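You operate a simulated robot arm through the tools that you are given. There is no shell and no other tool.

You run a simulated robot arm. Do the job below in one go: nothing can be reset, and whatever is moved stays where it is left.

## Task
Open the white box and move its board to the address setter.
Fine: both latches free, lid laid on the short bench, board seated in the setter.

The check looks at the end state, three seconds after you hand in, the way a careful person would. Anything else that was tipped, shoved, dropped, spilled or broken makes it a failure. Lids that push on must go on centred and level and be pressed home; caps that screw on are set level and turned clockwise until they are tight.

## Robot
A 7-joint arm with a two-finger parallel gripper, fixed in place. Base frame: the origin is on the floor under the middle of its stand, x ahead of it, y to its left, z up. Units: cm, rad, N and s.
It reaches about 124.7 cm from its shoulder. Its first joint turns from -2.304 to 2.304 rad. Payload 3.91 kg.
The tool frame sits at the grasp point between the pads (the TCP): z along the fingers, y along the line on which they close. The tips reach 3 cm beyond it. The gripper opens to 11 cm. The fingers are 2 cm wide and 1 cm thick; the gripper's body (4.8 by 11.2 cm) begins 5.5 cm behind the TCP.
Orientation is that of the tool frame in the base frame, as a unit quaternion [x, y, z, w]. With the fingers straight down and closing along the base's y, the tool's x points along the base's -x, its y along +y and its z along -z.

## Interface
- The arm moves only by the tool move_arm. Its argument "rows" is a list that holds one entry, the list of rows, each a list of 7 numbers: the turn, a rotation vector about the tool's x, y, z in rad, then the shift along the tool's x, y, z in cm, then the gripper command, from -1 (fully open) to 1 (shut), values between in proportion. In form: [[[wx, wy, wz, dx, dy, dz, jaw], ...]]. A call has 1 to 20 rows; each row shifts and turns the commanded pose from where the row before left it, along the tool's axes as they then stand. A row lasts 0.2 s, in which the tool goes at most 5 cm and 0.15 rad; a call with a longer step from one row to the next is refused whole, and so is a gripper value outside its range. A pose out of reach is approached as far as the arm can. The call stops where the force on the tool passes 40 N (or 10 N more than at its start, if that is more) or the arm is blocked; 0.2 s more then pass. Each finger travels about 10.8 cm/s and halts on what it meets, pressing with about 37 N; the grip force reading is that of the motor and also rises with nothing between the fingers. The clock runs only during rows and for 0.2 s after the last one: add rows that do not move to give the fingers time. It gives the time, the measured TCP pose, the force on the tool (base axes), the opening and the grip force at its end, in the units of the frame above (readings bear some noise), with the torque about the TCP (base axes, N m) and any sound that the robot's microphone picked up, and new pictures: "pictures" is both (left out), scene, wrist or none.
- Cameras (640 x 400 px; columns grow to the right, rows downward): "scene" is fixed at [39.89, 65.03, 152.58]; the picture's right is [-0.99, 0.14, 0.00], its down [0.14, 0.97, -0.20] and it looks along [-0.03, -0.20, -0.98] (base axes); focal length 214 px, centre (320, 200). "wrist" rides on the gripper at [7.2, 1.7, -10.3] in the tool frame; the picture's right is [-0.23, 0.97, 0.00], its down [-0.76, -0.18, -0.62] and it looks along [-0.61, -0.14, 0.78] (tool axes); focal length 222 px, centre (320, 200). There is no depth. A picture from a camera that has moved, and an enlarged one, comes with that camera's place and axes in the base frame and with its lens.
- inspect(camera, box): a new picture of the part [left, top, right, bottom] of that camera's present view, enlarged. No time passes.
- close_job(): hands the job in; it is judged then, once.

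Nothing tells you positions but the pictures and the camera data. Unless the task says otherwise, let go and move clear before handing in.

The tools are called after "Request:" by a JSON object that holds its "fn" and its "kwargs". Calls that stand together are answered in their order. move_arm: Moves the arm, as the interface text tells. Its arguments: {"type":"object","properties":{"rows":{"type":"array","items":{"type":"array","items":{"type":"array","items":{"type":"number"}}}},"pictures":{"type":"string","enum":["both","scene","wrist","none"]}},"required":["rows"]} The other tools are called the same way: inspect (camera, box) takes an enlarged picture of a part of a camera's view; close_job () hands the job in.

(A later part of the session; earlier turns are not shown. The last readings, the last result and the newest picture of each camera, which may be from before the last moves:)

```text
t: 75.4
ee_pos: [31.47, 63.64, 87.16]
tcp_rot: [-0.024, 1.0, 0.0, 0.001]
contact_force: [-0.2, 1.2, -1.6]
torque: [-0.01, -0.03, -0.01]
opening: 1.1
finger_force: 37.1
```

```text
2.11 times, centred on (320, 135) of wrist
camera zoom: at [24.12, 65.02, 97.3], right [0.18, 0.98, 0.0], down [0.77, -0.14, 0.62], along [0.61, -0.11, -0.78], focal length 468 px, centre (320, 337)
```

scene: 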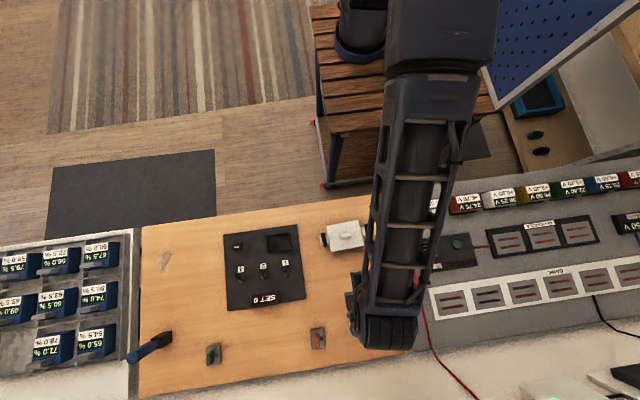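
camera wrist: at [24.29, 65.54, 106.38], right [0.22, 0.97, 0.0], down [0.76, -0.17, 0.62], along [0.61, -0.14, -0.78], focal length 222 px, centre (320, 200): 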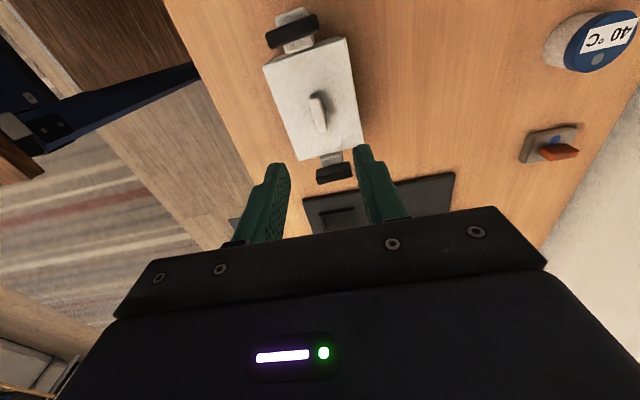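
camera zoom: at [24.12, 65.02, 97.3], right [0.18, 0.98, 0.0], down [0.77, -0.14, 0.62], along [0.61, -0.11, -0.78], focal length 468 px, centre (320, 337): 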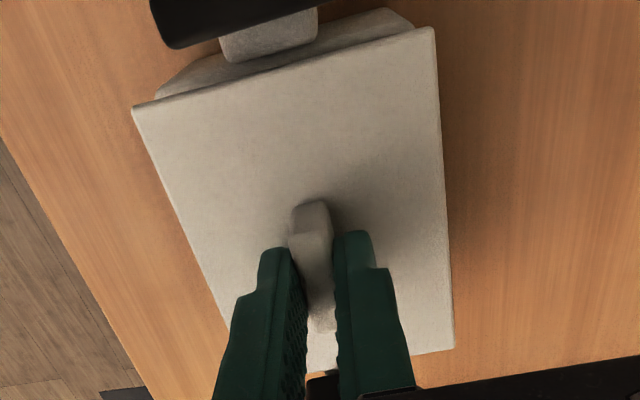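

The lid is rising with the gripper. I'll keep lifting slowly.

Request:
{"fn": "move_arm", "kwargs": {"rows": [[[0, 0, 0, 0, 0, -0.25, 1], [0, 0, 0, 0, 0, -0.3, 1], [0, 0, 0, 0, 0, -0.3, 1], [0, 0, 0, 0, 0, -0.3, 1], [0, 0, 0, 0, 0, -0.3, 1], [0, 0, 0, 0, 0, -0.3, 1], [0, 0, 0, 0, 0, -0.3, 1], [0, 0, 0, 0, 0, -0.3, 1], [0, 0, 0, 0, 0, -0.25, 1], [0, 0, 0, 0, 0, -0.2, 1]]], "pictures": "none"}}

Request:
{"fn": "inspect", "kwargs": {"camera": "wrist", "box": [200, 40, 440, 230]}}

Request:
{"fn": "inspect", "kwargs": {"camera": "scene", "box": [300, 190, 420, 270]}}

```text
t: 77.6
ee_pos: [31.36, 63.59, 89.89]
tcp_rot: [-0.025, 1.0, -0.001, 0.001]
contact_force: [0.0, 0.3, -0.9]
torque: [0.02, 0.03, 0.05]
opening: 1.11
finger_force: 37.1
```

```text
2.11 times, centred on (320, 135) of wrist
camera zoom: at [24.09, 64.99, 100.05], right [0.18, 0.98, 0.0], down [0.77, -0.14, 0.62], along [0.61, -0.11, -0.78], focal length 468 px, centre (320, 337)
```

zoom: 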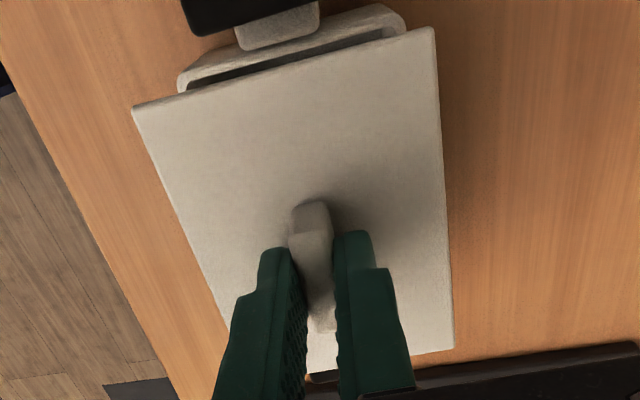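

```text
5.00 times, centred on (360, 230) of scene
camera zoom: at [39.89, 65.03, 152.58], right [-0.99, 0.14, 0.0], down [0.14, 0.97, -0.2], along [-0.03, -0.2, -0.98], focal length 1072 px, centre (120, 50)
```

zoom: 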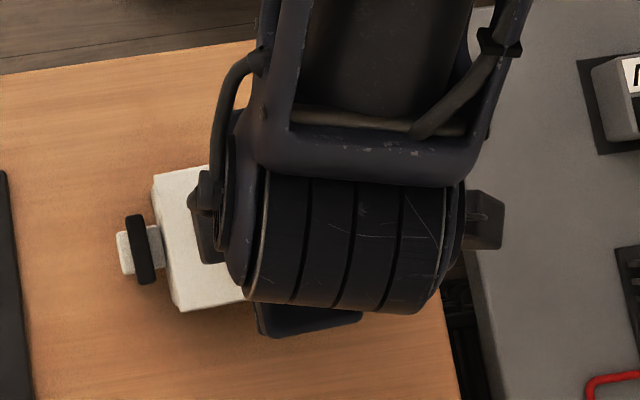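

The lid is clear of the box, which is open beneath it. I'll raise a bit more and carry it sideways slowly.

Request:
{"fn": "move_arm", "kwargs": {"rows": [[[0, 0, 0, 0, 0, -0.3, 1], [0, 0, 0, 0, 0, -0.4, 1], [0, 0, 0, 0, 0, -0.4, 1], [0, 0, 0, 0, 0, -0.4, 1], [0, 0, 0, 0, 0, -0.3, 1], [0, 0, 0, 0, 0.3, -0.2, 1], [0, 0, 0, 0, 0.5, 0, 1], [0, 0, 0, 0, 0.7, 0, 1], [0, 0, 0, 0, 0.8, 0, 1], [0, 0, 0, 0, 0.8, 0, 1], [0, 0, 0, 0, 0.8, 0, 1], [0, 0, 0, 0, 0.8, 0, 1], [0, 0, 0, 0, 0.8, 0, 1], [0, 0, 0, 0, 0.7, 0, 1], [0, 0, 0, 0, 0.5, 0, 1], [0, 0, 0, 0, 0.3, 0, 1]]], "pictures": "none"}}

Request:
{"fn": "inspect", "kwargs": {"camera": "wrist", "box": [160, 20, 440, 230]}}

Request:
{"fn": "inspect", "kwargs": {"camera": "scene", "box": [280, 190, 420, 300]}}

```text
t: 81.0
ee_pos: [31.12, 70.55, 91.92]
tcp_rot: [-0.025, 1.0, 0.0, 0.001]
contact_force: [0.4, -0.5, -0.8]
torque: [0.02, 0.0, 0.03]
opening: 1.12
finger_force: 36.9
```

```text
1.90 times, centred on (300, 125) of wrist
camera zoom: at [23.81, 71.98, 102.05], right [0.18, 0.98, 0.0], down [0.77, -0.14, 0.62], along [0.61, -0.11, -0.78], focal length 423 px, centre (358, 343)
```

zoom: 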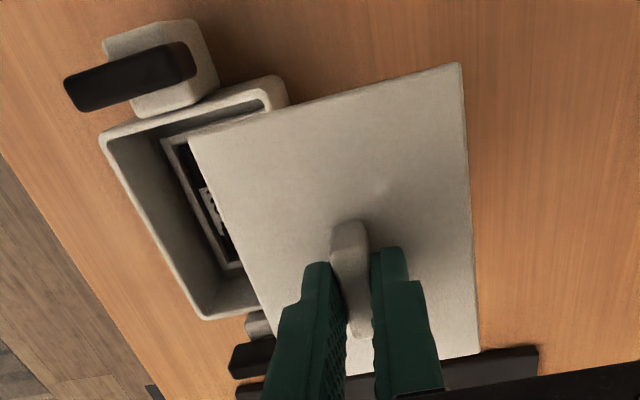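

```text
3.64 times, centred on (350, 245) of scene
camera zoom: at [39.89, 65.03, 152.58], right [-0.99, 0.14, 0.0], down [0.14, 0.97, -0.2], along [-0.03, -0.2, -0.98], focal length 780 px, centre (211, 36)
```

zoom: 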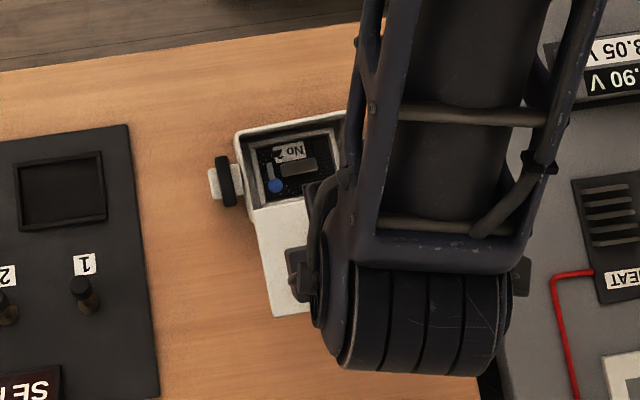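

The board is visible inside, dark, with a "No…" label and a blue dot. I'll continue carrying the lid to y ≈ 78.

Request:
{"fn": "move_arm", "kwargs": {"rows": [[[0, 0, 0, -0.05, 0.3, 0, 1], [0, 0, 0, -0.1, 0.5, 0, 1], [0, 0, 0, -0.1, 0.7, 0, 1], [0, 0, 0, -0.1, 0.8, 0, 1], [0, 0, 0, -0.1, 0.8, 0, 1], [0, 0, 0, -0.1, 0.8, 0, 1], [0, 0, 0, -0.1, 0.8, 0, 1], [0, 0, 0, -0.1, 0.8, 0, 1], [0, 0, 0.01, -0.1, 0.7, 0, 1], [0, 0, 0.02, -0.1, 0.6, 0, 1], [0, 0, 0.02, -0.1, 0.4, 0, 1], [0, 0, 0, 0, 0.2, 0, 1], [0, 0, 0, 0, 0, 0, 1]]]}}

Request:
{"fn": "inspect", "kwargs": {"camera": "wrist", "box": [160, 20, 480, 230]}}

Request:
{"fn": "inspect", "kwargs": {"camera": "scene", "box": [320, 205, 380, 255]}}

```text
t: 83.8
ee_pos: [31.76, 78.01, 91.76]
tcp_rot: [0.001, 1.0, 0.0, 0.001]
contact_force: [-0.5, -0.1, -0.2]
torque: [0.04, -0.01, 0.02]
opening: 1.1
finger_force: 37.1
camera wrist: at [24.53, 79.82, 102.05], right [0.23, 0.97, 0.0], down [0.76, -0.18, 0.62], along [0.61, -0.14, -0.78], focal length 222 px, centre (320, 200)
```

scene: 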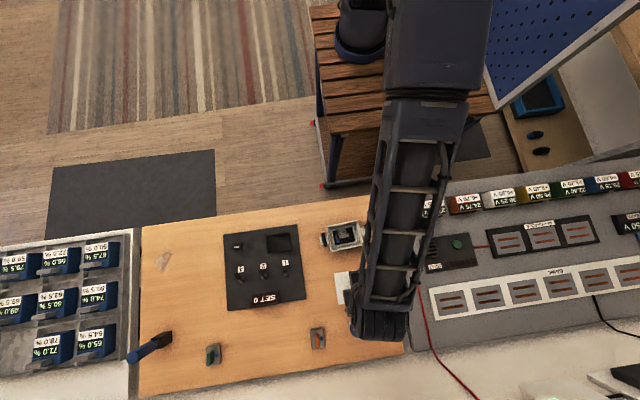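
wrist: 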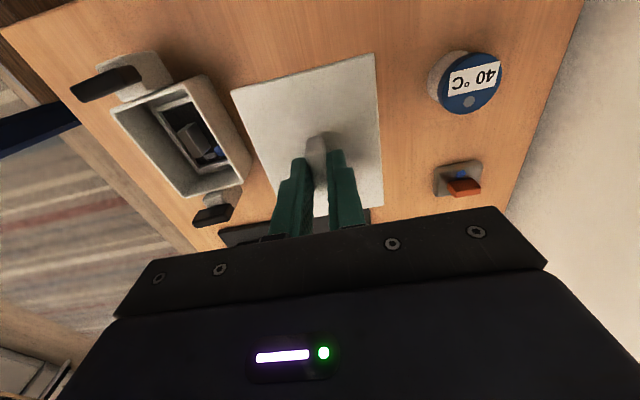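

```text
1.90 times, centred on (320, 125) of wrist
camera zoom: at [24.53, 79.82, 102.05], right [0.23, 0.97, 0.0], down [0.76, -0.18, 0.62], along [0.61, -0.14, -0.78], focal length 423 px, centre (320, 343)
```

zoom: 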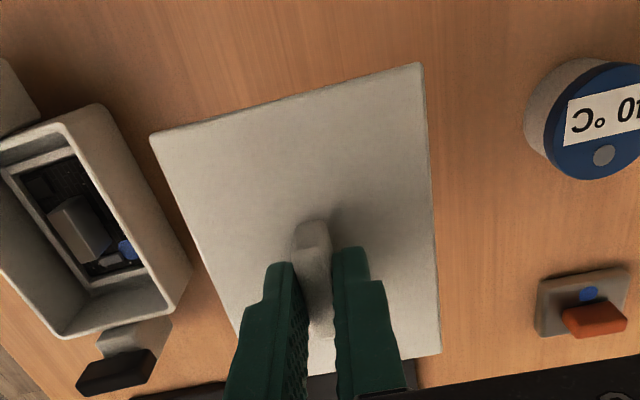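

```text
8.00 times, centred on (350, 230) of scene
camera zoom: at [39.89, 65.03, 152.58], right [-0.99, 0.14, 0.0], down [0.14, 0.97, -0.2], along [-0.03, -0.2, -0.98], focal length 1716 px, centre (80, -40)
```

zoom: 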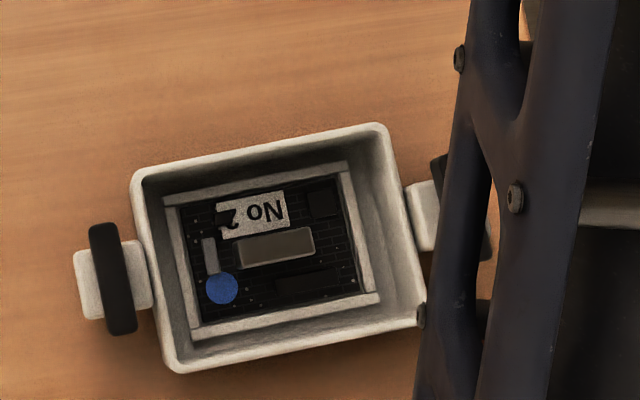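

The lid hangs level at (31.8, 78) over bare bench. I'll lower it in gentle steps and check the force near the surface.

Request:
{"fn": "move_arm", "kwargs": {"rows": [[[0, 0, 0, 0, 0, 0.4, 1], [0, 0, 0, 0, 0, 0.7, 1], [0, 0, 0, 0, 0, 0.9, 1], [0, 0, 0, 0, 0, 0.9, 1], [0, 0, 0, 0, 0, 0.9, 1], [0, 0, 0, 0, 0, 0.9, 1], [0, 0, 0, 0, 0, 0.9, 1], [0, 0, 0, 0, 0, 0.9, 1], [0, 0, 0, 0, 0, 0.8, 1], [0, 0, 0, 0, 0, 0.6, 1], [0, 0, 0, 0, 0, 0.3, 1], [0, 0, 0, 0, 0, 0, 1]]], "pictures": "none"}}

Request:
{"fn": "inspect", "kwargs": {"camera": "wrist", "box": [160, 20, 480, 230]}}

```text
t: 86.4
ee_pos: [31.76, 77.98, 83.54]
tcp_rot: [0.001, 1.0, 0.0, 0.001]
contact_force: [0.4, -0.1, -0.5]
torque: [0.01, 0.0, 0.01]
opening: 1.09
finger_force: 37.1
```

```text
1.90 times, centred on (320, 125) of wrist
camera zoom: at [24.59, 79.84, 93.76], right [0.23, 0.97, 0.0], down [0.76, -0.18, 0.62], along [0.61, -0.14, -0.78], focal length 423 px, centre (320, 343)
```

zoom: 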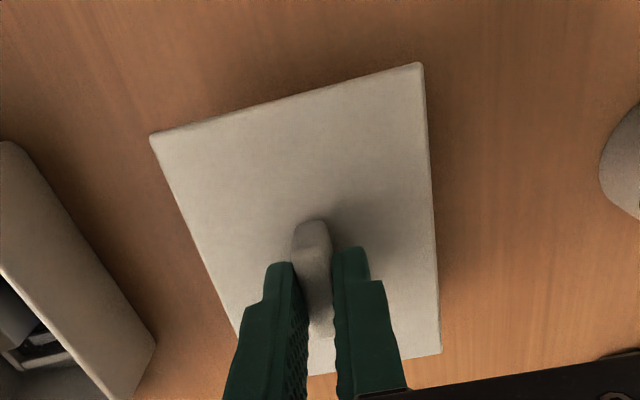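

Request:
{"fn": "move_arm", "kwargs": {"rows": [[[0, 0, 0, 0, 0, 0.3, 1], [0, 0, 0, 0, 0, 0.4, 1], [0, 0, 0, 0, 0, 0.4, 1], [0, 0, 0, 0, 0, 0.4, 1], [0, 0, 0, 0, 0, 0.3, 1], [0, 0, 0, 0, 0, 0, 1]]], "pictures": "none"}}

Request:
{"fn": "inspect", "kwargs": {"camera": "wrist", "box": [160, 20, 480, 230]}}

```text
t: 87.8
ee_pos: [31.87, 78.19, 81.87]
tcp_rot: [0.0, 1.0, 0.0, 0.002]
contact_force: [0.4, 0.2, -1.3]
torque: [0.0, 0.0, 0.04]
opening: 1.11
finger_force: 37.1
```

```text
1.90 times, centred on (320, 125) of wrist
camera zoom: at [24.55, 79.87, 92.03], right [0.23, 0.97, 0.0], down [0.76, -0.18, 0.62], along [0.61, -0.14, -0.78], focal length 423 px, centre (320, 343)
```

zoom: 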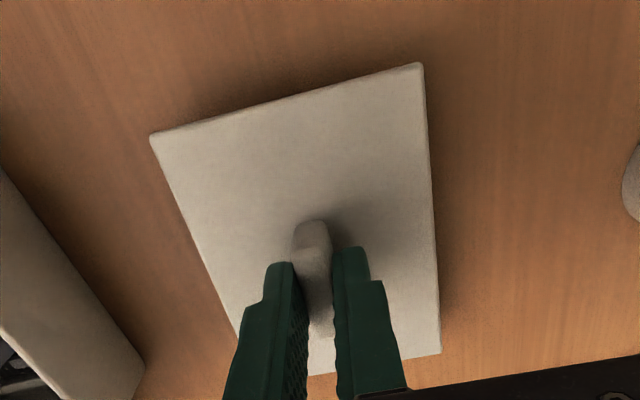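

Request:
{"fn": "move_arm", "kwargs": {"rows": [[[0, 0, 0, 0, 0, 0.3, 1], [0, 0, 0, 0, 0, 0.3, 1], [0, 0, 0, 0, 0, 0.3, 1], [0, 0, 0, 0, 0, 0, 1]]], "pictures": "none"}}

```text
t: 88.8
ee_pos: [31.82, 78.1, 81.01]
tcp_rot: [0.001, 1.0, -0.001, 0.001]
contact_force: [-0.3, -0.4, -0.5]
torque: [0.0, 0.0, -0.01]
opening: 1.11
finger_force: 36.6
```

Request:
{"fn": "move_arm", "kwargs": {"rows": [[[0, 0, 0, 0, 0, 0.2, 1], [0, 0, 0, 0, 0, 0.2, 1], [0, 0, 0, 0, 0, 0, 1]]], "pictures": "none"}}

Request:
{"fn": "inspect", "kwargs": {"camera": "wrist", "box": [160, 20, 480, 230]}}

```text
t: 89.6
ee_pos: [31.75, 78.07, 80.78]
tcp_rot: [0.001, 1.0, 0.002, 0.002]
contact_force: [1.8, -4.9, 22.1]
torque: [-0.15, 0.14, 0.0]
opening: 1.09
finger_force: 37.2
```

```text
1.90 times, centred on (320, 125) of wrist
camera zoom: at [24.61, 79.79, 90.94], right [0.23, 0.97, 0.0], down [0.76, -0.18, 0.63], along [0.61, -0.14, -0.78], focal length 423 px, centre (320, 343)
```

zoom: 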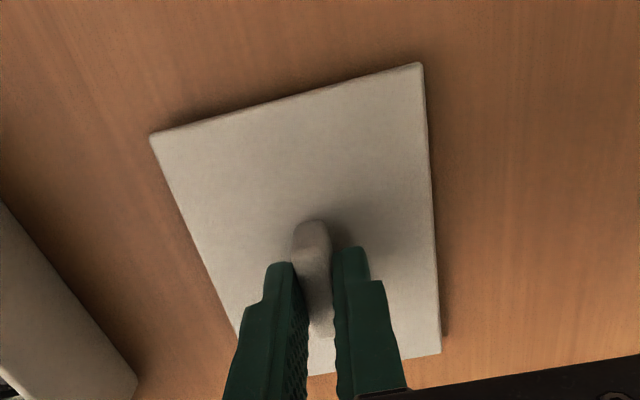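

The lid is resting on the bench. I'll ease the pressure, open the jaws, and rise.

Request:
{"fn": "move_arm", "kwargs": {"rows": [[[0, 0, 0, 0, 0, -0.12, 1], [0, 0, 0, 0, 0, 0, 0.8], [0, 0, 0, 0, 0, 0, 0.6], [0, 0, 0, 0, 0, 0, 0.5], [0, 0, 0, 0, 0, -0.8, 0.4], [0, 0, 0, 0, 0, -2.0, 0.3], [0, 0, 0, 0, 0, -4, 0.3], [0, 0, 0, 0, 0, -4.5, 0.3], [0, 0, 0, 0, 0, -4.5, 0.3], [0, 0, 0, 0, 0, 0, 0.3]]]}}

Request:
{"fn": "inspect", "kwargs": {"camera": "wrist", "box": [160, 20, 480, 230]}}

```text
t: 91.8
ee_pos: [31.72, 77.95, 96.51]
tcp_rot: [0.001, 1.0, -0.001, 0.001]
contact_force: [1.0, 0.7, -0.2]
torque: [0.01, 0.03, 0.0]
opening: 3.84
finger_force: 0.0
camera wrist: at [24.56, 79.8, 106.69], right [0.23, 0.97, 0.0], down [0.76, -0.18, 0.62], along [0.61, -0.14, -0.78], focal length 222 px, centre (320, 200)
```

scene: 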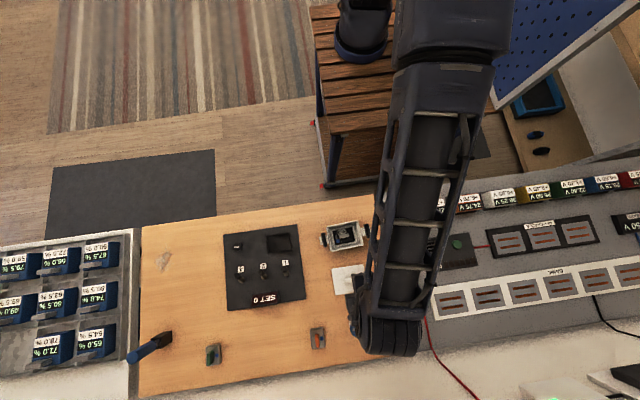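
wrist: 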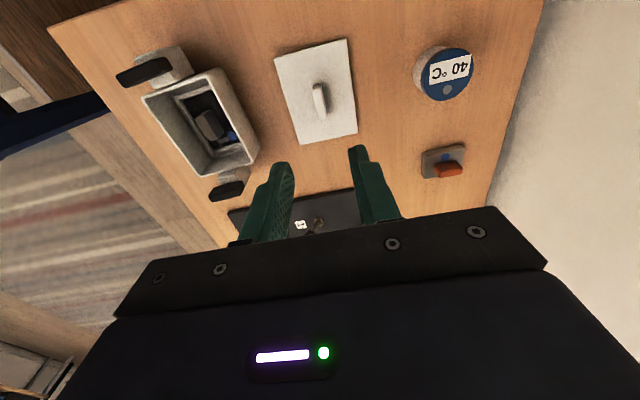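

```text
1.90 times, centred on (320, 125) of wrist
camera zoom: at [24.56, 79.8, 106.69], right [0.23, 0.97, 0.0], down [0.76, -0.18, 0.62], along [0.61, -0.14, -0.78], focal length 423 px, centre (320, 343)
```

zoom: 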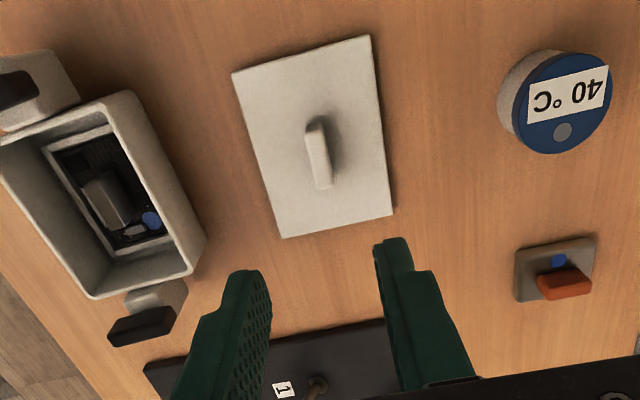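

The lid is laid flat on the bench. Next I'll study the setter's recess and the board's features to get the seating orientation right.

Request:
{"fn": "inspect", "kwargs": {"camera": "scene", "box": [220, 215, 310, 315]}}

Request:
{"fn": "inspect", "kwargs": {"camera": "scene", "box": [260, 220, 305, 260]}}

Request:
{"fn": "inspect", "kwargs": {"camera": "scene", "box": [320, 210, 375, 260]}}

```text
4.00 times, centred on (265, 265) of scene
camera zoom: at [39.89, 65.03, 152.58], right [-0.99, 0.14, 0.0], down [0.14, 0.97, -0.2], along [-0.03, -0.2, -0.98], focal length 858 px, centre (540, -60)
```

zoom: 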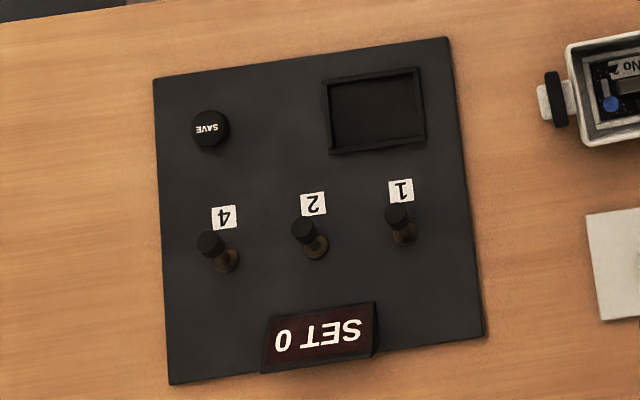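

```text
10.00 times, centred on (282, 240) of scene
camera zoom: at [39.89, 65.03, 152.58], right [-0.99, 0.14, 0.0], down [0.14, 0.97, -0.2], along [-0.03, -0.2, -0.98], focal length 2145 px, centre (695, -200)
```

zoom: 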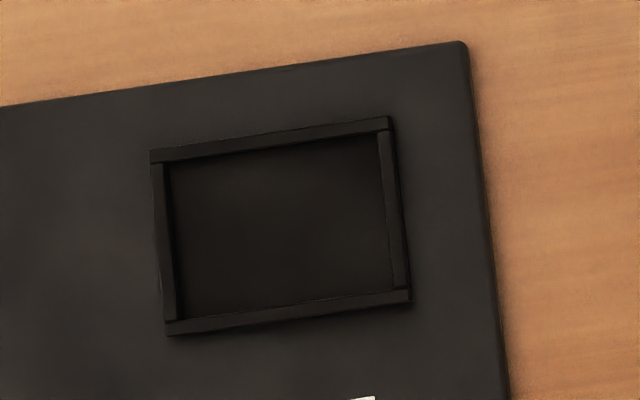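

```text
8.00 times, centred on (348, 235) of scene
camera zoom: at [39.89, 65.03, 152.58], right [-0.99, 0.14, 0.0], down [0.14, 0.97, -0.2], along [-0.03, -0.2, -0.98], focal length 1716 px, centre (100, -80)
```

zoom: 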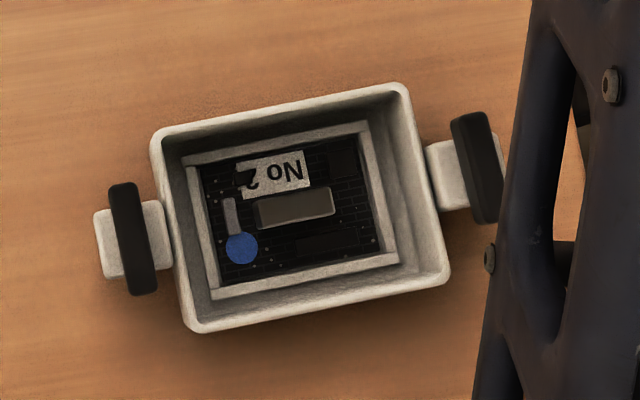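

The seat inside the setter frame is about 7.4 × 5.5 cm, and the board is about 7.0 × 5.2 cm with a grey central block to hold it by. The text on both faces the same way, so only a small yaw correction is needed. I'll move above the open box for a close look.

Request:
{"fn": "move_arm", "kwargs": {"rows": [[[0, 0, 0, 0, -3, 0, 0.3], [0, 0, 0, 0, -4, 0, 0.3], [0, 0, -0.025, 0, -4, 0, 0.3], [0, 0, -0.025, 0.4, -3.35, 0, 0.3], [0, 0, 0, 0, 0, 1.5, 0.3], [0, 0, 0, 0, 0, 0, 0.3]]], "pictures": "wrist"}}

Request:
{"fn": "inspect", "kwargs": {"camera": "wrist", "box": [240, 10, 400, 180]}}

Request:
{"fn": "inspect", "kwargs": {"camera": "wrist", "box": [270, 40, 370, 150]}}

```text
t: 93.2
ee_pos: [31.34, 63.78, 94.92]
tcp_rot: [-0.024, 1.0, 0.0, 0.002]
contact_force: [-0.6, -0.9, 1.3]
torque: [-0.01, 0.0, 0.02]
opening: 3.83
finger_force: 0.1
camera wrist: at [24.13, 65.18, 105.18], right [0.18, 0.98, 0.0], down [0.77, -0.14, 0.62], along [0.61, -0.11, -0.78], focal length 222 px, centre (320, 200)
```

wrist: 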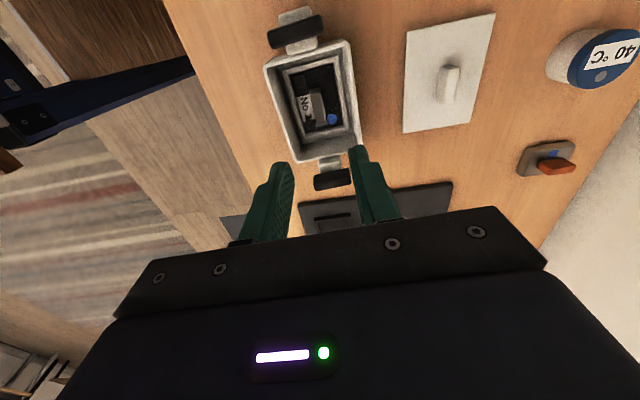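

```text
2.35 times, centred on (320, 95) of wrist
camera zoom: at [24.13, 65.18, 105.18], right [0.18, 0.98, 0.0], down [0.77, -0.14, 0.62], along [0.61, -0.11, -0.78], focal length 523 px, centre (320, 447)
```

zoom: 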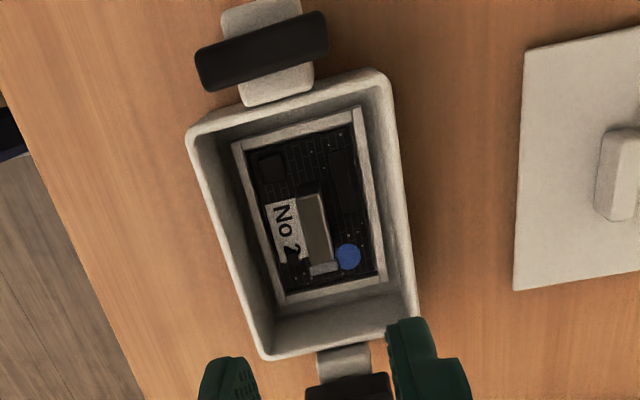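

```text
3.64 times, centred on (320, 95) of wrist
camera zoom: at [24.13, 65.18, 105.18], right [0.18, 0.98, 0.0], down [0.77, -0.14, 0.62], along [0.61, -0.11, -0.78], focal length 808 px, centre (320, 582)
```

zoom: 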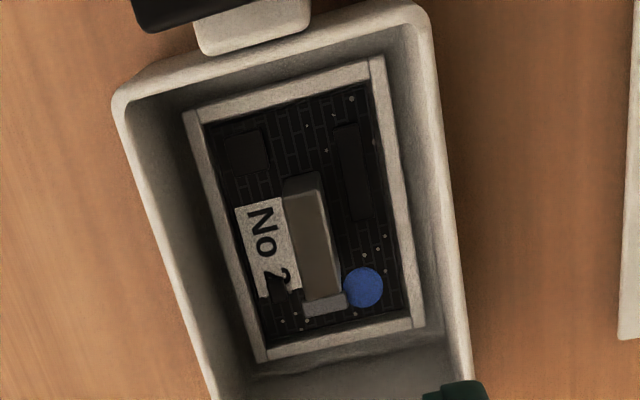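

The block top is at about z = 79.55, centred near (31.4, 63.6), and is 3.1 cm long by 1.2 cm wide, with the board surface near z = 77.3. I'll narrow the jaws, descend into the box partway, and check alignment.

Request:
{"fn": "move_arm", "kwargs": {"rows": [[[0, 0, 0, 0, -0.15, 2.5, 0.5], [0, 0, 0, 0, 0, 3, 0.6], [0, 0, 0, 0, 0, 3, 0.6], [0, 0, 0, 0, 0, 1.6, 0.6], [0, 0, 0, 0, 0, 0, 0.6]]], "pictures": "wrist"}}

Request:
{"fn": "inspect", "kwargs": {"camera": "wrist", "box": [240, 60, 400, 220]}}

Request:
{"fn": "inspect", "kwargs": {"camera": "wrist", "box": [280, 100, 370, 190]}}

```text
t: 94.4
ee_pos: [31.41, 63.6, 84.76]
tcp_rot: [-0.023, 1.0, 0.0, 0.001]
contact_force: [-0.6, -0.5, 0.4]
torque: [0.0, 0.0, -0.02]
opening: 2.2
finger_force: 0.0
camera wrist: at [24.18, 64.99, 94.98], right [0.18, 0.98, 0.0], down [0.77, -0.14, 0.62], along [0.61, -0.11, -0.78], focal length 222 px, centre (320, 200)
```

wrist: 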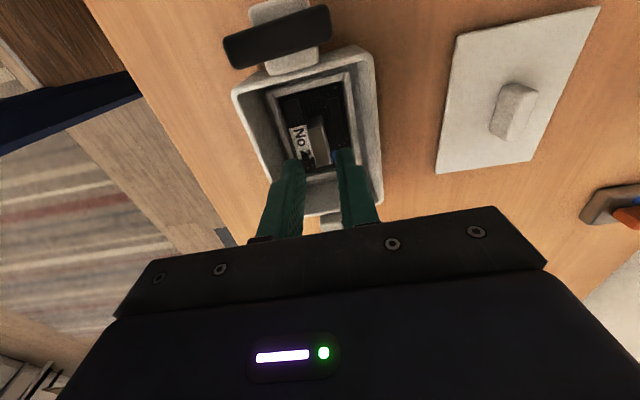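

```text
2.50 times, centred on (320, 140) of wrist
camera zoom: at [24.18, 64.99, 94.98], right [0.18, 0.98, 0.0], down [0.77, -0.14, 0.62], along [0.61, -0.11, -0.78], focal length 555 px, centre (320, 350)
```

zoom: 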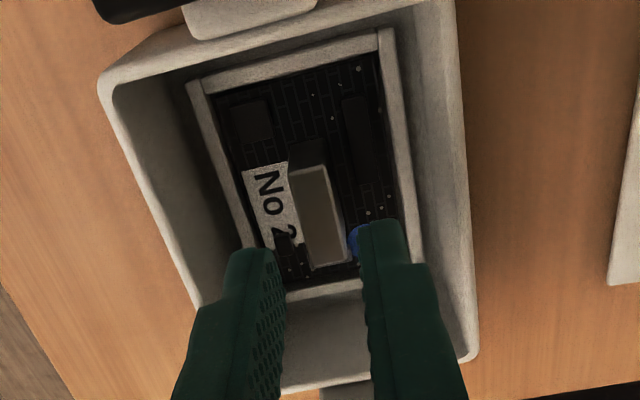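

```text
4.44 times, centred on (325, 145) of wrist
camera zoom: at [24.18, 64.99, 94.98], right [0.18, 0.98, 0.0], down [0.77, -0.14, 0.62], along [0.61, -0.11, -0.78], focal length 987 px, centre (298, 444)
```

zoom: 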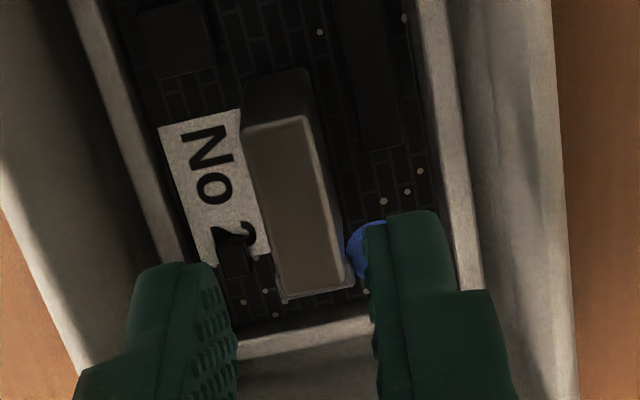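

Alignment is good. I'll shift slightly to -x to stay clear of the blue disc, lower to just above the board surface, and close on the block.

Request:
{"fn": "move_arm", "kwargs": {"rows": [[[0, 0, 0, 0.15, 0.02, 1.0, 0.6], [0, 0, 0, 0, 0, 1.2, 0.6], [0, 0, 0, 0, 0, 1.0, 0.6], [0, 0, 0, 0, 0, 0.5, 0.6], [0, 0, 0, 0, 0, 0, 0.6]]], "pictures": "none"}}

Request:
{"fn": "inspect", "kwargs": {"camera": "wrist", "box": [260, 80, 390, 210]}}

```text
t: 95.6
ee_pos: [31.41, 63.67, 81.04]
tcp_rot: [-0.024, 1.0, -0.001, 0.002]
contact_force: [0.4, 0.6, 0.3]
torque: [0.0, -0.02, 0.0]
opening: 2.18
finger_force: 0.1
```

```text
3.08 times, centred on (325, 145) of wrist
camera zoom: at [24.0, 64.96, 91.3], right [0.18, 0.98, 0.0], down [0.77, -0.14, 0.62], along [0.61, -0.11, -0.78], focal length 684 px, centre (305, 369)
```

zoom: 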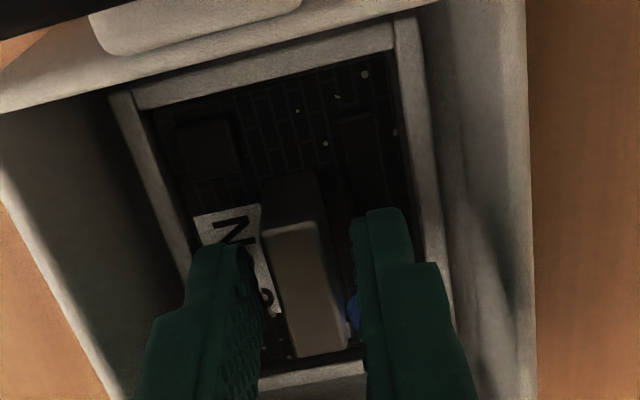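

The fingers straddle the block. I'll close now.

Request:
{"fn": "move_arm", "kwargs": {"rows": [[[0, 0, 0, 0, 0, 0, 0.7], [0, 0, 0, 0, 0, 0, 0.85], [0, 0, 0, 0, 0, 0, 1], [0, 0, 0, 0, 0, 0, 1]]], "pictures": "none"}}

Request:
{"fn": "inspect", "kwargs": {"camera": "wrist", "box": [260, 80, 390, 210]}}

```text
t: 96.6
ee_pos: [31.21, 63.61, 81.15]
tcp_rot: [-0.025, 1.0, 0.0, 0.001]
contact_force: [-0.1, 0.4, 0.1]
torque: [-0.01, 0.01, 0.03]
opening: 1.09
finger_force: 36.8
```

```text
3.08 times, centred on (325, 145) of wrist
camera zoom: at [24.01, 64.96, 91.31], right [0.18, 0.98, 0.0], down [0.77, -0.14, 0.62], along [0.61, -0.11, -0.78], focal length 684 px, centre (305, 369)
```

zoom: 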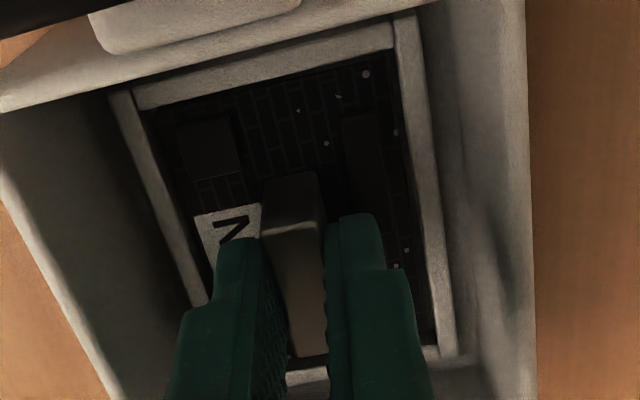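

The grip is firm at 1.09. I'll lift slowly.

Request:
{"fn": "move_arm", "kwargs": {"rows": [[[0, 0, 0, 0, 0, -0.15, 1], [0, 0, 0, 0, 0, -0.2, 1], [0, 0, 0, 0, 0, -0.25, 1], [0, 0, 0, 0, 0, -0.25, 1], [0, 0, 0, 0, 0, -0.25, 1], [0, 0, 0, 0, 0, -0.25, 1], [0, 0, 0, 0, 0, -0.25, 1], [0, 0, 0, 0, 0, -0.2, 1], [0, 0, 0, 0, 0, 0, 1]]], "pictures": "none"}}

Request:
{"fn": "inspect", "kwargs": {"camera": "wrist", "box": [240, 60, 410, 220]}}

```text
t: 98.6
ee_pos: [31.29, 63.51, 82.96]
tcp_rot: [-0.024, 1.0, 0.0, 0.001]
contact_force: [0.0, -0.4, 0.0]
torque: [-0.02, 0.0, 0.03]
opening: 1.07
finger_force: 36.6
```

```text
2.50 times, centred on (325, 140) of wrist
camera zoom: at [24.06, 64.97, 93.12], right [0.18, 0.98, 0.0], down [0.77, -0.14, 0.62], along [0.61, -0.11, -0.78], focal length 555 px, centre (308, 350)
```

zoom: 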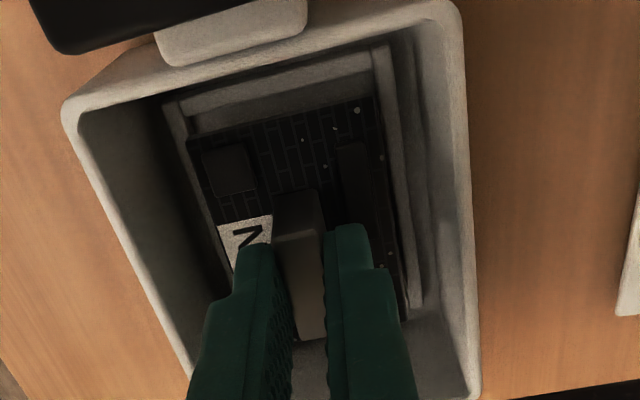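

Request:
{"fn": "move_arm", "kwargs": {"rows": [[[0, 0, 0, 0, 0, -0.2, 1], [0, 0, 0, 0, 0, -0.3, 1], [0, 0, 0, 0, 0, -0.4, 1], [0, 0, 0, 0, 0, -0.4, 1], [0, 0, 0, 0, 0, -0.4, 1], [0, 0, 0, 0, 0, -0.4, 1], [0, 0, 0, 0, 0, -0.4, 1], [0, 0, 0, 0, 0, -0.4, 1], [0, 0, 0, 0, 0, -0.5, 1], [0, 0, 0, 0, 0, -0.5, 1], [0, 0, 0, 0, 0, -0.5, 1], [0, 0, 0, 0, 0, -0.5, 1], [0, 0, 0, 0, 0, -0.5, 1], [0, 0, 0, 0, 0, -0.5, 1], [0, 0, 0, 0, 0, -0.5, 1], [0, 0, 0, 0, 0, -0.5, 1], [0, 0, 0, 0, 0, -0.4, 1], [0, 0, 0, 0, 0, -0.3, 1], [0, 0, 0, 0, 0, 0, 1]]], "pictures": "wrist"}}

Request:
{"fn": "inspect", "kwargs": {"camera": "wrist", "box": [240, 60, 410, 220]}}

```text
t: 102.6
ee_pos: [31.26, 63.46, 90.37]
tcp_rot: [-0.024, 1.0, 0.0, 0.001]
contact_force: [-0.4, -0.2, 0.3]
torque: [0.01, 0.04, 0.01]
opening: 1.09
finger_force: 36.7
camera wrist: at [24.04, 64.94, 100.72], right [0.18, 0.98, 0.0], down [0.77, -0.14, 0.62], along [0.61, -0.11, -0.78], focal length 222 px, centre (320, 200)
```

wrist: 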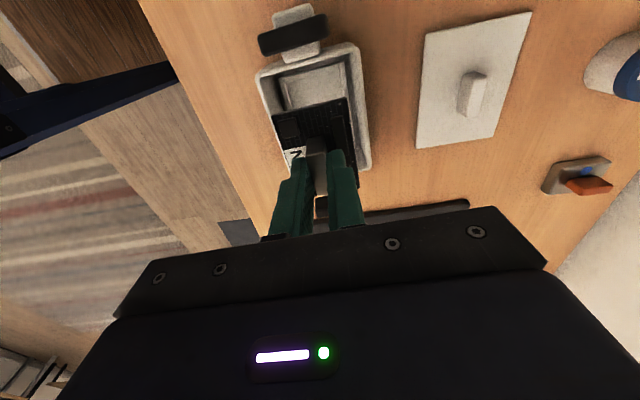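

```text
2.50 times, centred on (325, 140) of wrist
camera zoom: at [24.04, 64.94, 100.72], right [0.18, 0.98, 0.0], down [0.77, -0.14, 0.62], along [0.61, -0.11, -0.78], focal length 555 px, centre (308, 350)
```

zoom: 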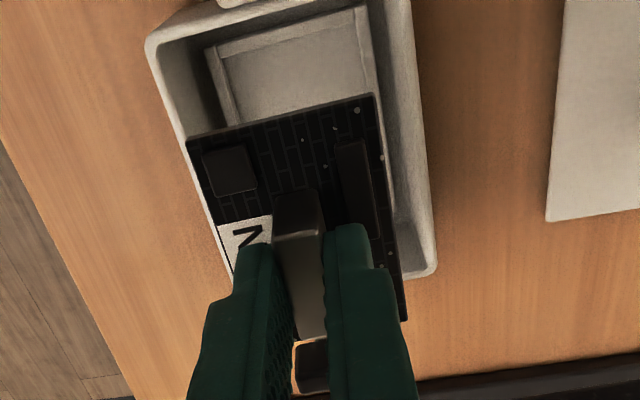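

Request:
{"fn": "inspect", "kwargs": {"camera": "wrist", "box": [260, 90, 360, 190]}}

Request:
{"fn": "inspect", "kwargs": {"camera": "scene", "box": [310, 200, 390, 260]}}

```text
4.00 times, centred on (310, 140) of wrist
camera zoom: at [24.04, 64.94, 100.72], right [0.18, 0.98, 0.0], down [0.77, -0.14, 0.62], along [0.61, -0.11, -0.78], focal length 888 px, centre (360, 440)
```

zoom: 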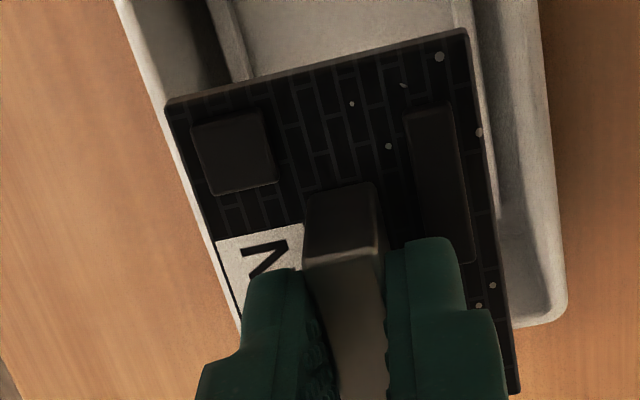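

```text
6.67 times, centred on (350, 230) of scene
camera zoom: at [39.89, 65.03, 152.58], right [-0.99, 0.14, 0.0], down [0.14, 0.97, -0.2], along [-0.03, -0.2, -0.98], focal length 1430 px, centre (120, 0)
```

zoom: 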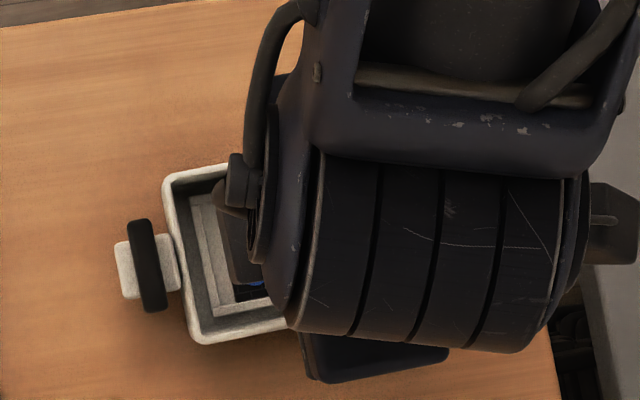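

The board is held level about 86 cm up, roughly 6.7 × 4.7 cm. The seat is about 7.3 × 5.3 cm, centred near (53.8, 62.6). I'll straighten the yaw and carry the board slowly toward the setter.

Request:
{"fn": "move_arm", "kwargs": {"rows": [[[0, 0, 0.02, 0, 0, 0, 1], [0, 0, 0.02, -0.3, -0.02, 0, 1], [0, 0, 0, -0.6, -0.03, 0, 1], [0, 0, 0, -0.9, -0.05, 0, 1], [0, 0, 0, -1.0, -0.05, 0, 1], [0, 0, 0, -1.0, -0.05, 0, 1], [0, 0, 0, -1.0, -0.05, 0, 1], [0, 0, 0, -1.0, -0.05, 0, 1], [0, 0, 0, -1.0, -0.05, 0, 1], [0, 0, 0, -1.0, -0.05, 0, 1], [0, 0, 0, -1.0, -0.05, 0, 1], [0, 0, 0, -1.0, -0.05, 0, 1], [0, 0, 0, -1.0, -0.05, 0, 1], [0, 0, 0, -1.0, -0.05, 0, 1], [0, 0, 0, -0.6, -0.03, 0, 1], [0, 0, 0, -0.3, -0.02, 0, 1]]], "pictures": "wrist"}}

```text
t: 106.0
ee_pos: [44.03, 63.06, 90.56]
tcp_rot: [-0.005, 1.0, 0.0, 0.001]
contact_force: [-0.2, 0.3, -1.4]
torque: [0.01, -0.01, 0.01]
opening: 1.07
finger_force: 36.9
camera wrist: at [36.83, 64.7, 100.8], right [0.22, 0.98, 0.0], down [0.76, -0.17, 0.62], along [0.61, -0.14, -0.78], focal length 222 px, centre (320, 200)
```

wrist: 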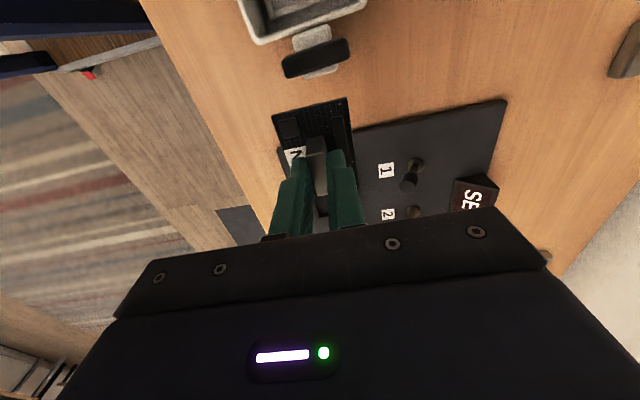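

Request:
{"fn": "move_arm", "kwargs": {"rows": [[[0, 0, 0, -0.3, -0.02, 0, 1], [0, 0, 0, -0.6, -0.03, 0, 1], [0, 0, 0, -0.9, -0.05, 0, 1], [0, 0, 0, -1.0, -0.05, 0, 1], [0, 0, 0, -1.0, -0.06, 0, 1], [0, 0, 0, -1.0, -0.06, 0, 1], [0, 0, 0, -1.0, -0.06, 0, 1], [0, 0, 0, -1.0, -0.06, 0, 1], [0, 0, 0, -1.0, -0.06, 0, 1], [0, 0, 0, -0.9, -0.05, 0, 1], [0, 0, 0, -0.7, -0.04, 0, 1], [0, 0, 0, -0.4, 0, 0, 1], [0, 0, 0, -0.13, 0, 0, 1], [0, 0, 0, 0, 0, 0, 1]]]}}

Request:
{"fn": "inspect", "kwargs": {"camera": "wrist", "box": [240, 60, 410, 220]}}

Request:
{"fn": "inspect", "kwargs": {"camera": "scene", "box": [220, 200, 310, 260]}}

```text
t: 109.0
ee_pos: [54.04, 62.49, 90.7]
tcp_rot: [-0.004, 1.0, 0.001, 0.001]
contact_force: [0.7, 0.3, 0.0]
torque: [0.0, 0.0, 0.02]
opening: 1.1
finger_force: 36.6
camera wrist: at [46.76, 64.21, 100.79], right [0.22, 0.98, 0.0], down [0.76, -0.17, 0.62], along [0.61, -0.14, -0.78], focal length 222 px, centre (320, 200)
```

scene: 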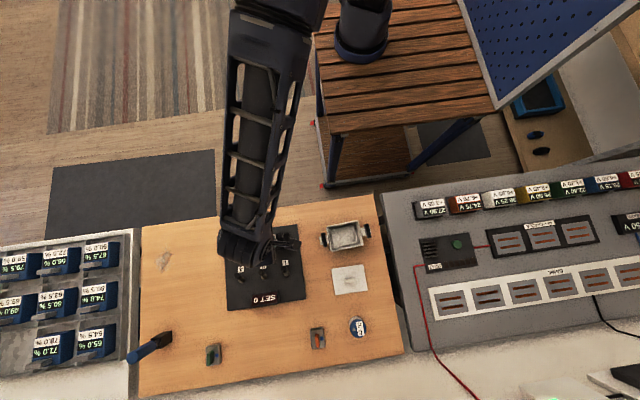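
wrist: 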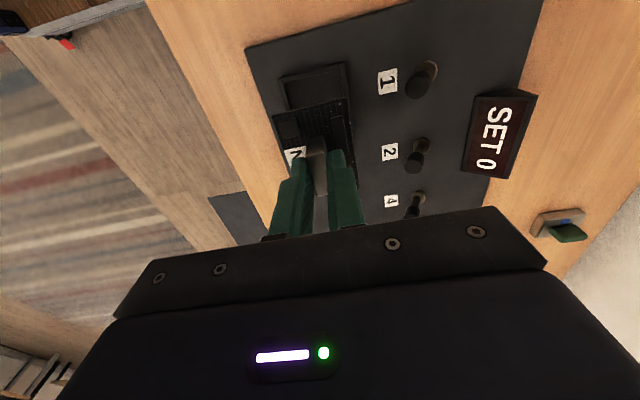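

```text
2.50 times, centred on (325, 140) of wrist
camera zoom: at [46.76, 64.21, 100.79], right [0.22, 0.98, 0.0], down [0.76, -0.17, 0.62], along [0.61, -0.14, -0.78], focal length 555 px, centre (308, 350)
```

zoom: 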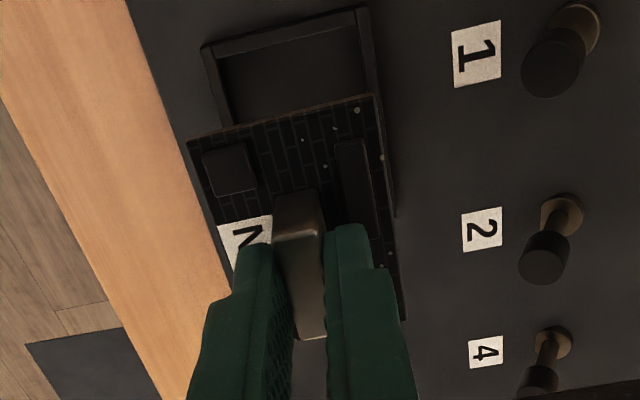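

```text
6.67 times, centred on (265, 230) of scene
camera zoom: at [39.89, 65.03, 152.58], right [-0.99, 0.14, 0.0], down [0.14, 0.97, -0.2], along [-0.03, -0.2, -0.98], focal length 1430 px, centre (687, 0)
```

zoom: 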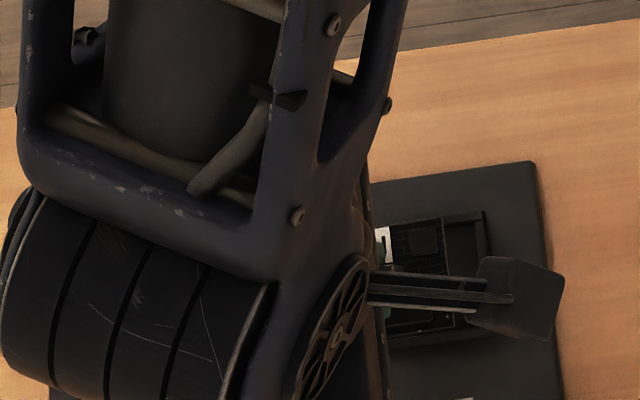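

Request:
{"fn": "inspect", "kwargs": {"camera": "wrist", "box": [280, 50, 370, 150]}}

Request:
{"fn": "inspect", "kwargs": {"camera": "wrist", "box": [270, 90, 370, 200]}}

```text
4.00 times, centred on (325, 100) of wrist
camera zoom: at [46.76, 64.21, 100.79], right [0.22, 0.98, 0.0], down [0.76, -0.17, 0.62], along [0.61, -0.14, -0.78], focal length 888 px, centre (300, 600)
```

zoom: 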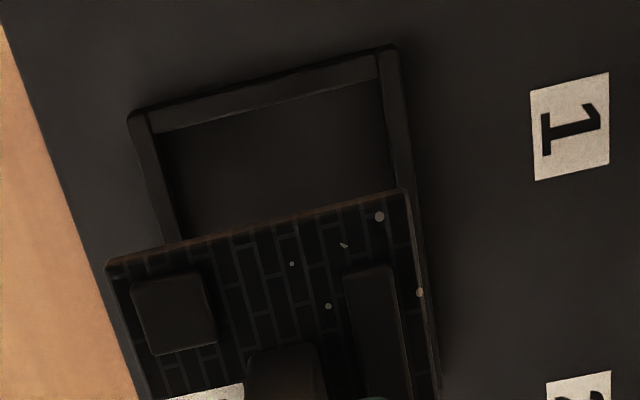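

```text
3.64 times, centred on (320, 145) of wrist
camera zoom: at [46.76, 64.21, 100.79], right [0.22, 0.98, 0.0], down [0.76, -0.17, 0.62], along [0.61, -0.14, -0.78], focal length 808 px, centre (320, 400)
```

zoom: 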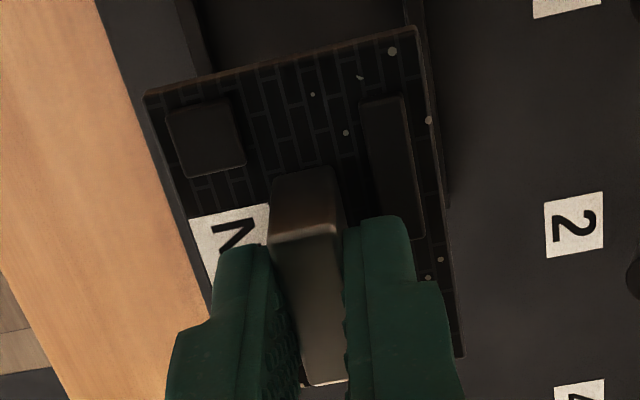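

The board's edges are parallel to the seat. The board centre is at about (53.82, 62.63) and the seat centre about (53.9, 62.57). I'll nudge slightly and lower partway, then check the margins again.

Request:
{"fn": "move_arm", "kwargs": {"rows": [[[0, 0, 0, -0.08, -0.06, 0.2, 1], [0, 0, 0, 0, 0, 0.4, 1], [0, 0, 0, 0, 0, 0.5, 1], [0, 0, 0, 0, 0, 0.5, 1], [0, 0, 0, 0, 0, 0.5, 1], [0, 0, 0, 0, 0, 0.5, 1], [0, 0, 0, 0, 0, 0.5, 1], [0, 0, 0, 0, 0, 0.5, 1], [0, 0, 0, 0, 0, 0.5, 1], [0, 0, 0, 0, 0, 0.5, 1], [0, 0, 0, 0, 0, 0.5, 1], [0, 0, 0, 0, 0, 0.4, 1], [0, 0, 0, 0, 0, 0.3, 1], [0, 0, 0, 0, 0, 0.2, 1], [0, 0, 0, 0, 0, 0, 1]]], "pictures": "none"}}

Request:
{"fn": "inspect", "kwargs": {"camera": "wrist", "box": [240, 60, 410, 220]}}

Request:
{"fn": "inspect", "kwargs": {"camera": "wrist", "box": [270, 80, 370, 180]}}

```text
t: 112.2
ee_pos: [54.04, 62.56, 84.61]
tcp_rot: [-0.004, 1.0, 0.0, 0.0]
contact_force: [-0.3, 0.5, -0.2]
torque: [-0.03, 0.02, -0.02]
opening: 1.12
finger_force: 36.9
```

```text
2.50 times, centred on (325, 140) of wrist
camera zoom: at [46.8, 64.21, 94.79], right [0.22, 0.98, 0.0], down [0.76, -0.17, 0.62], along [0.61, -0.14, -0.78], focal length 555 px, centre (308, 350)
```

zoom: 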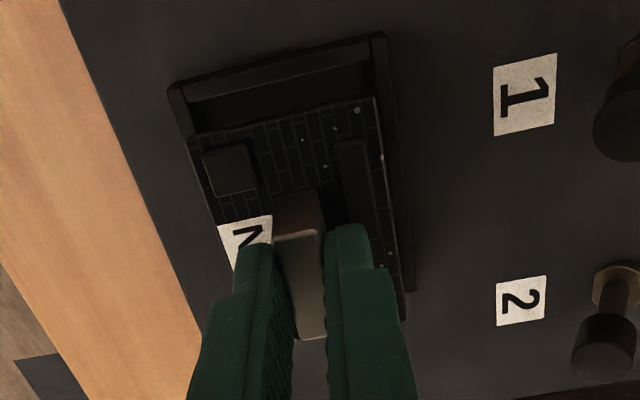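

```text
4.00 times, centred on (320, 130) of wrist
camera zoom: at [46.8, 64.21, 94.79], right [0.22, 0.98, 0.0], down [0.76, -0.17, 0.62], along [0.61, -0.14, -0.78], focal length 888 px, centre (320, 480)
```

zoom: 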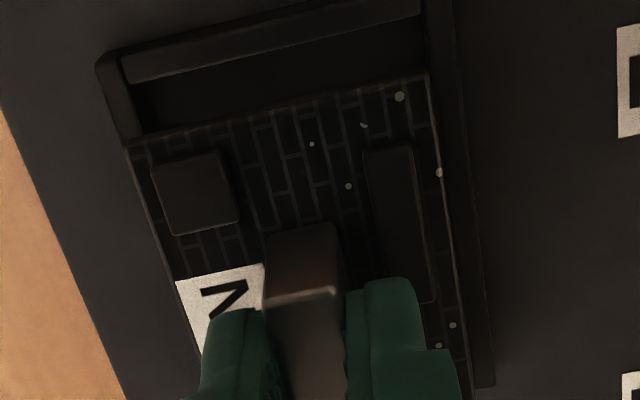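

The margins to the rails are about 0.2 to 0.4 cm on each side. I'll nudge -0.08 in y and lower to just above the rails (top ≈ 78.4) for a last check.

Request:
{"fn": "move_arm", "kwargs": {"rows": [[[0, 0, 0, 0, -0.08, 0.2, 1], [0, 0, 0, 0, 0, 0.3, 1], [0, 0, 0, 0, 0, 0.4, 1], [0, 0, 0, 0, 0, 0.4, 1], [0, 0, 0, 0, 0, 0.3, 1], [0, 0, 0, 0, 0, 0.2, 1], [0, 0, 0, 0, 0, 0, 1], [0, 0, 0, 0, 0, 0, 1]]], "pictures": "none"}}

Request:
{"fn": "inspect", "kwargs": {"camera": "wrist", "box": [240, 60, 410, 220]}}

Request:
{"fn": "inspect", "kwargs": {"camera": "wrist", "box": [270, 90, 370, 190]}}

```text
t: 114.0
ee_pos: [54.07, 62.35, 82.87]
tcp_rot: [-0.004, 1.0, 0.0, 0.001]
contact_force: [0.2, -0.7, 0.0]
torque: [0.03, 0.02, 0.03]
opening: 1.1
finger_force: 37.6
```

```text
2.50 times, centred on (325, 140) of wrist
camera zoom: at [46.77, 64.14, 93.03], right [0.22, 0.98, 0.0], down [0.76, -0.17, 0.62], along [0.61, -0.14, -0.78], focal length 555 px, centre (308, 350)
```

zoom: 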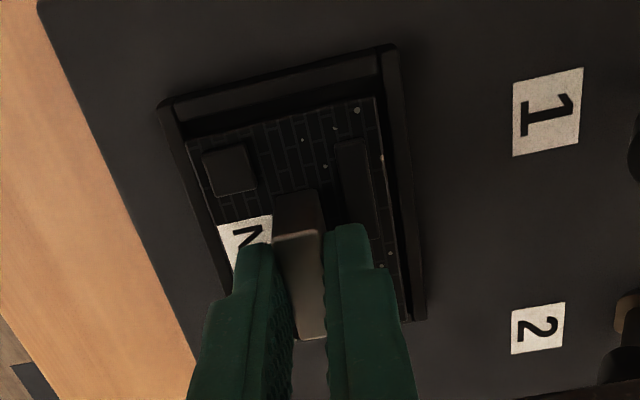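

```text
4.00 times, centred on (320, 140) of wrist
camera zoom: at [46.77, 64.14, 93.03], right [0.22, 0.98, 0.0], down [0.76, -0.17, 0.62], along [0.61, -0.14, -0.78], focal length 888 px, centre (320, 440)
```

zoom: 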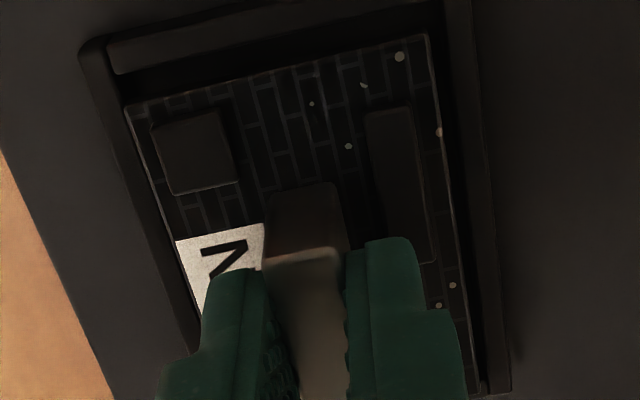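

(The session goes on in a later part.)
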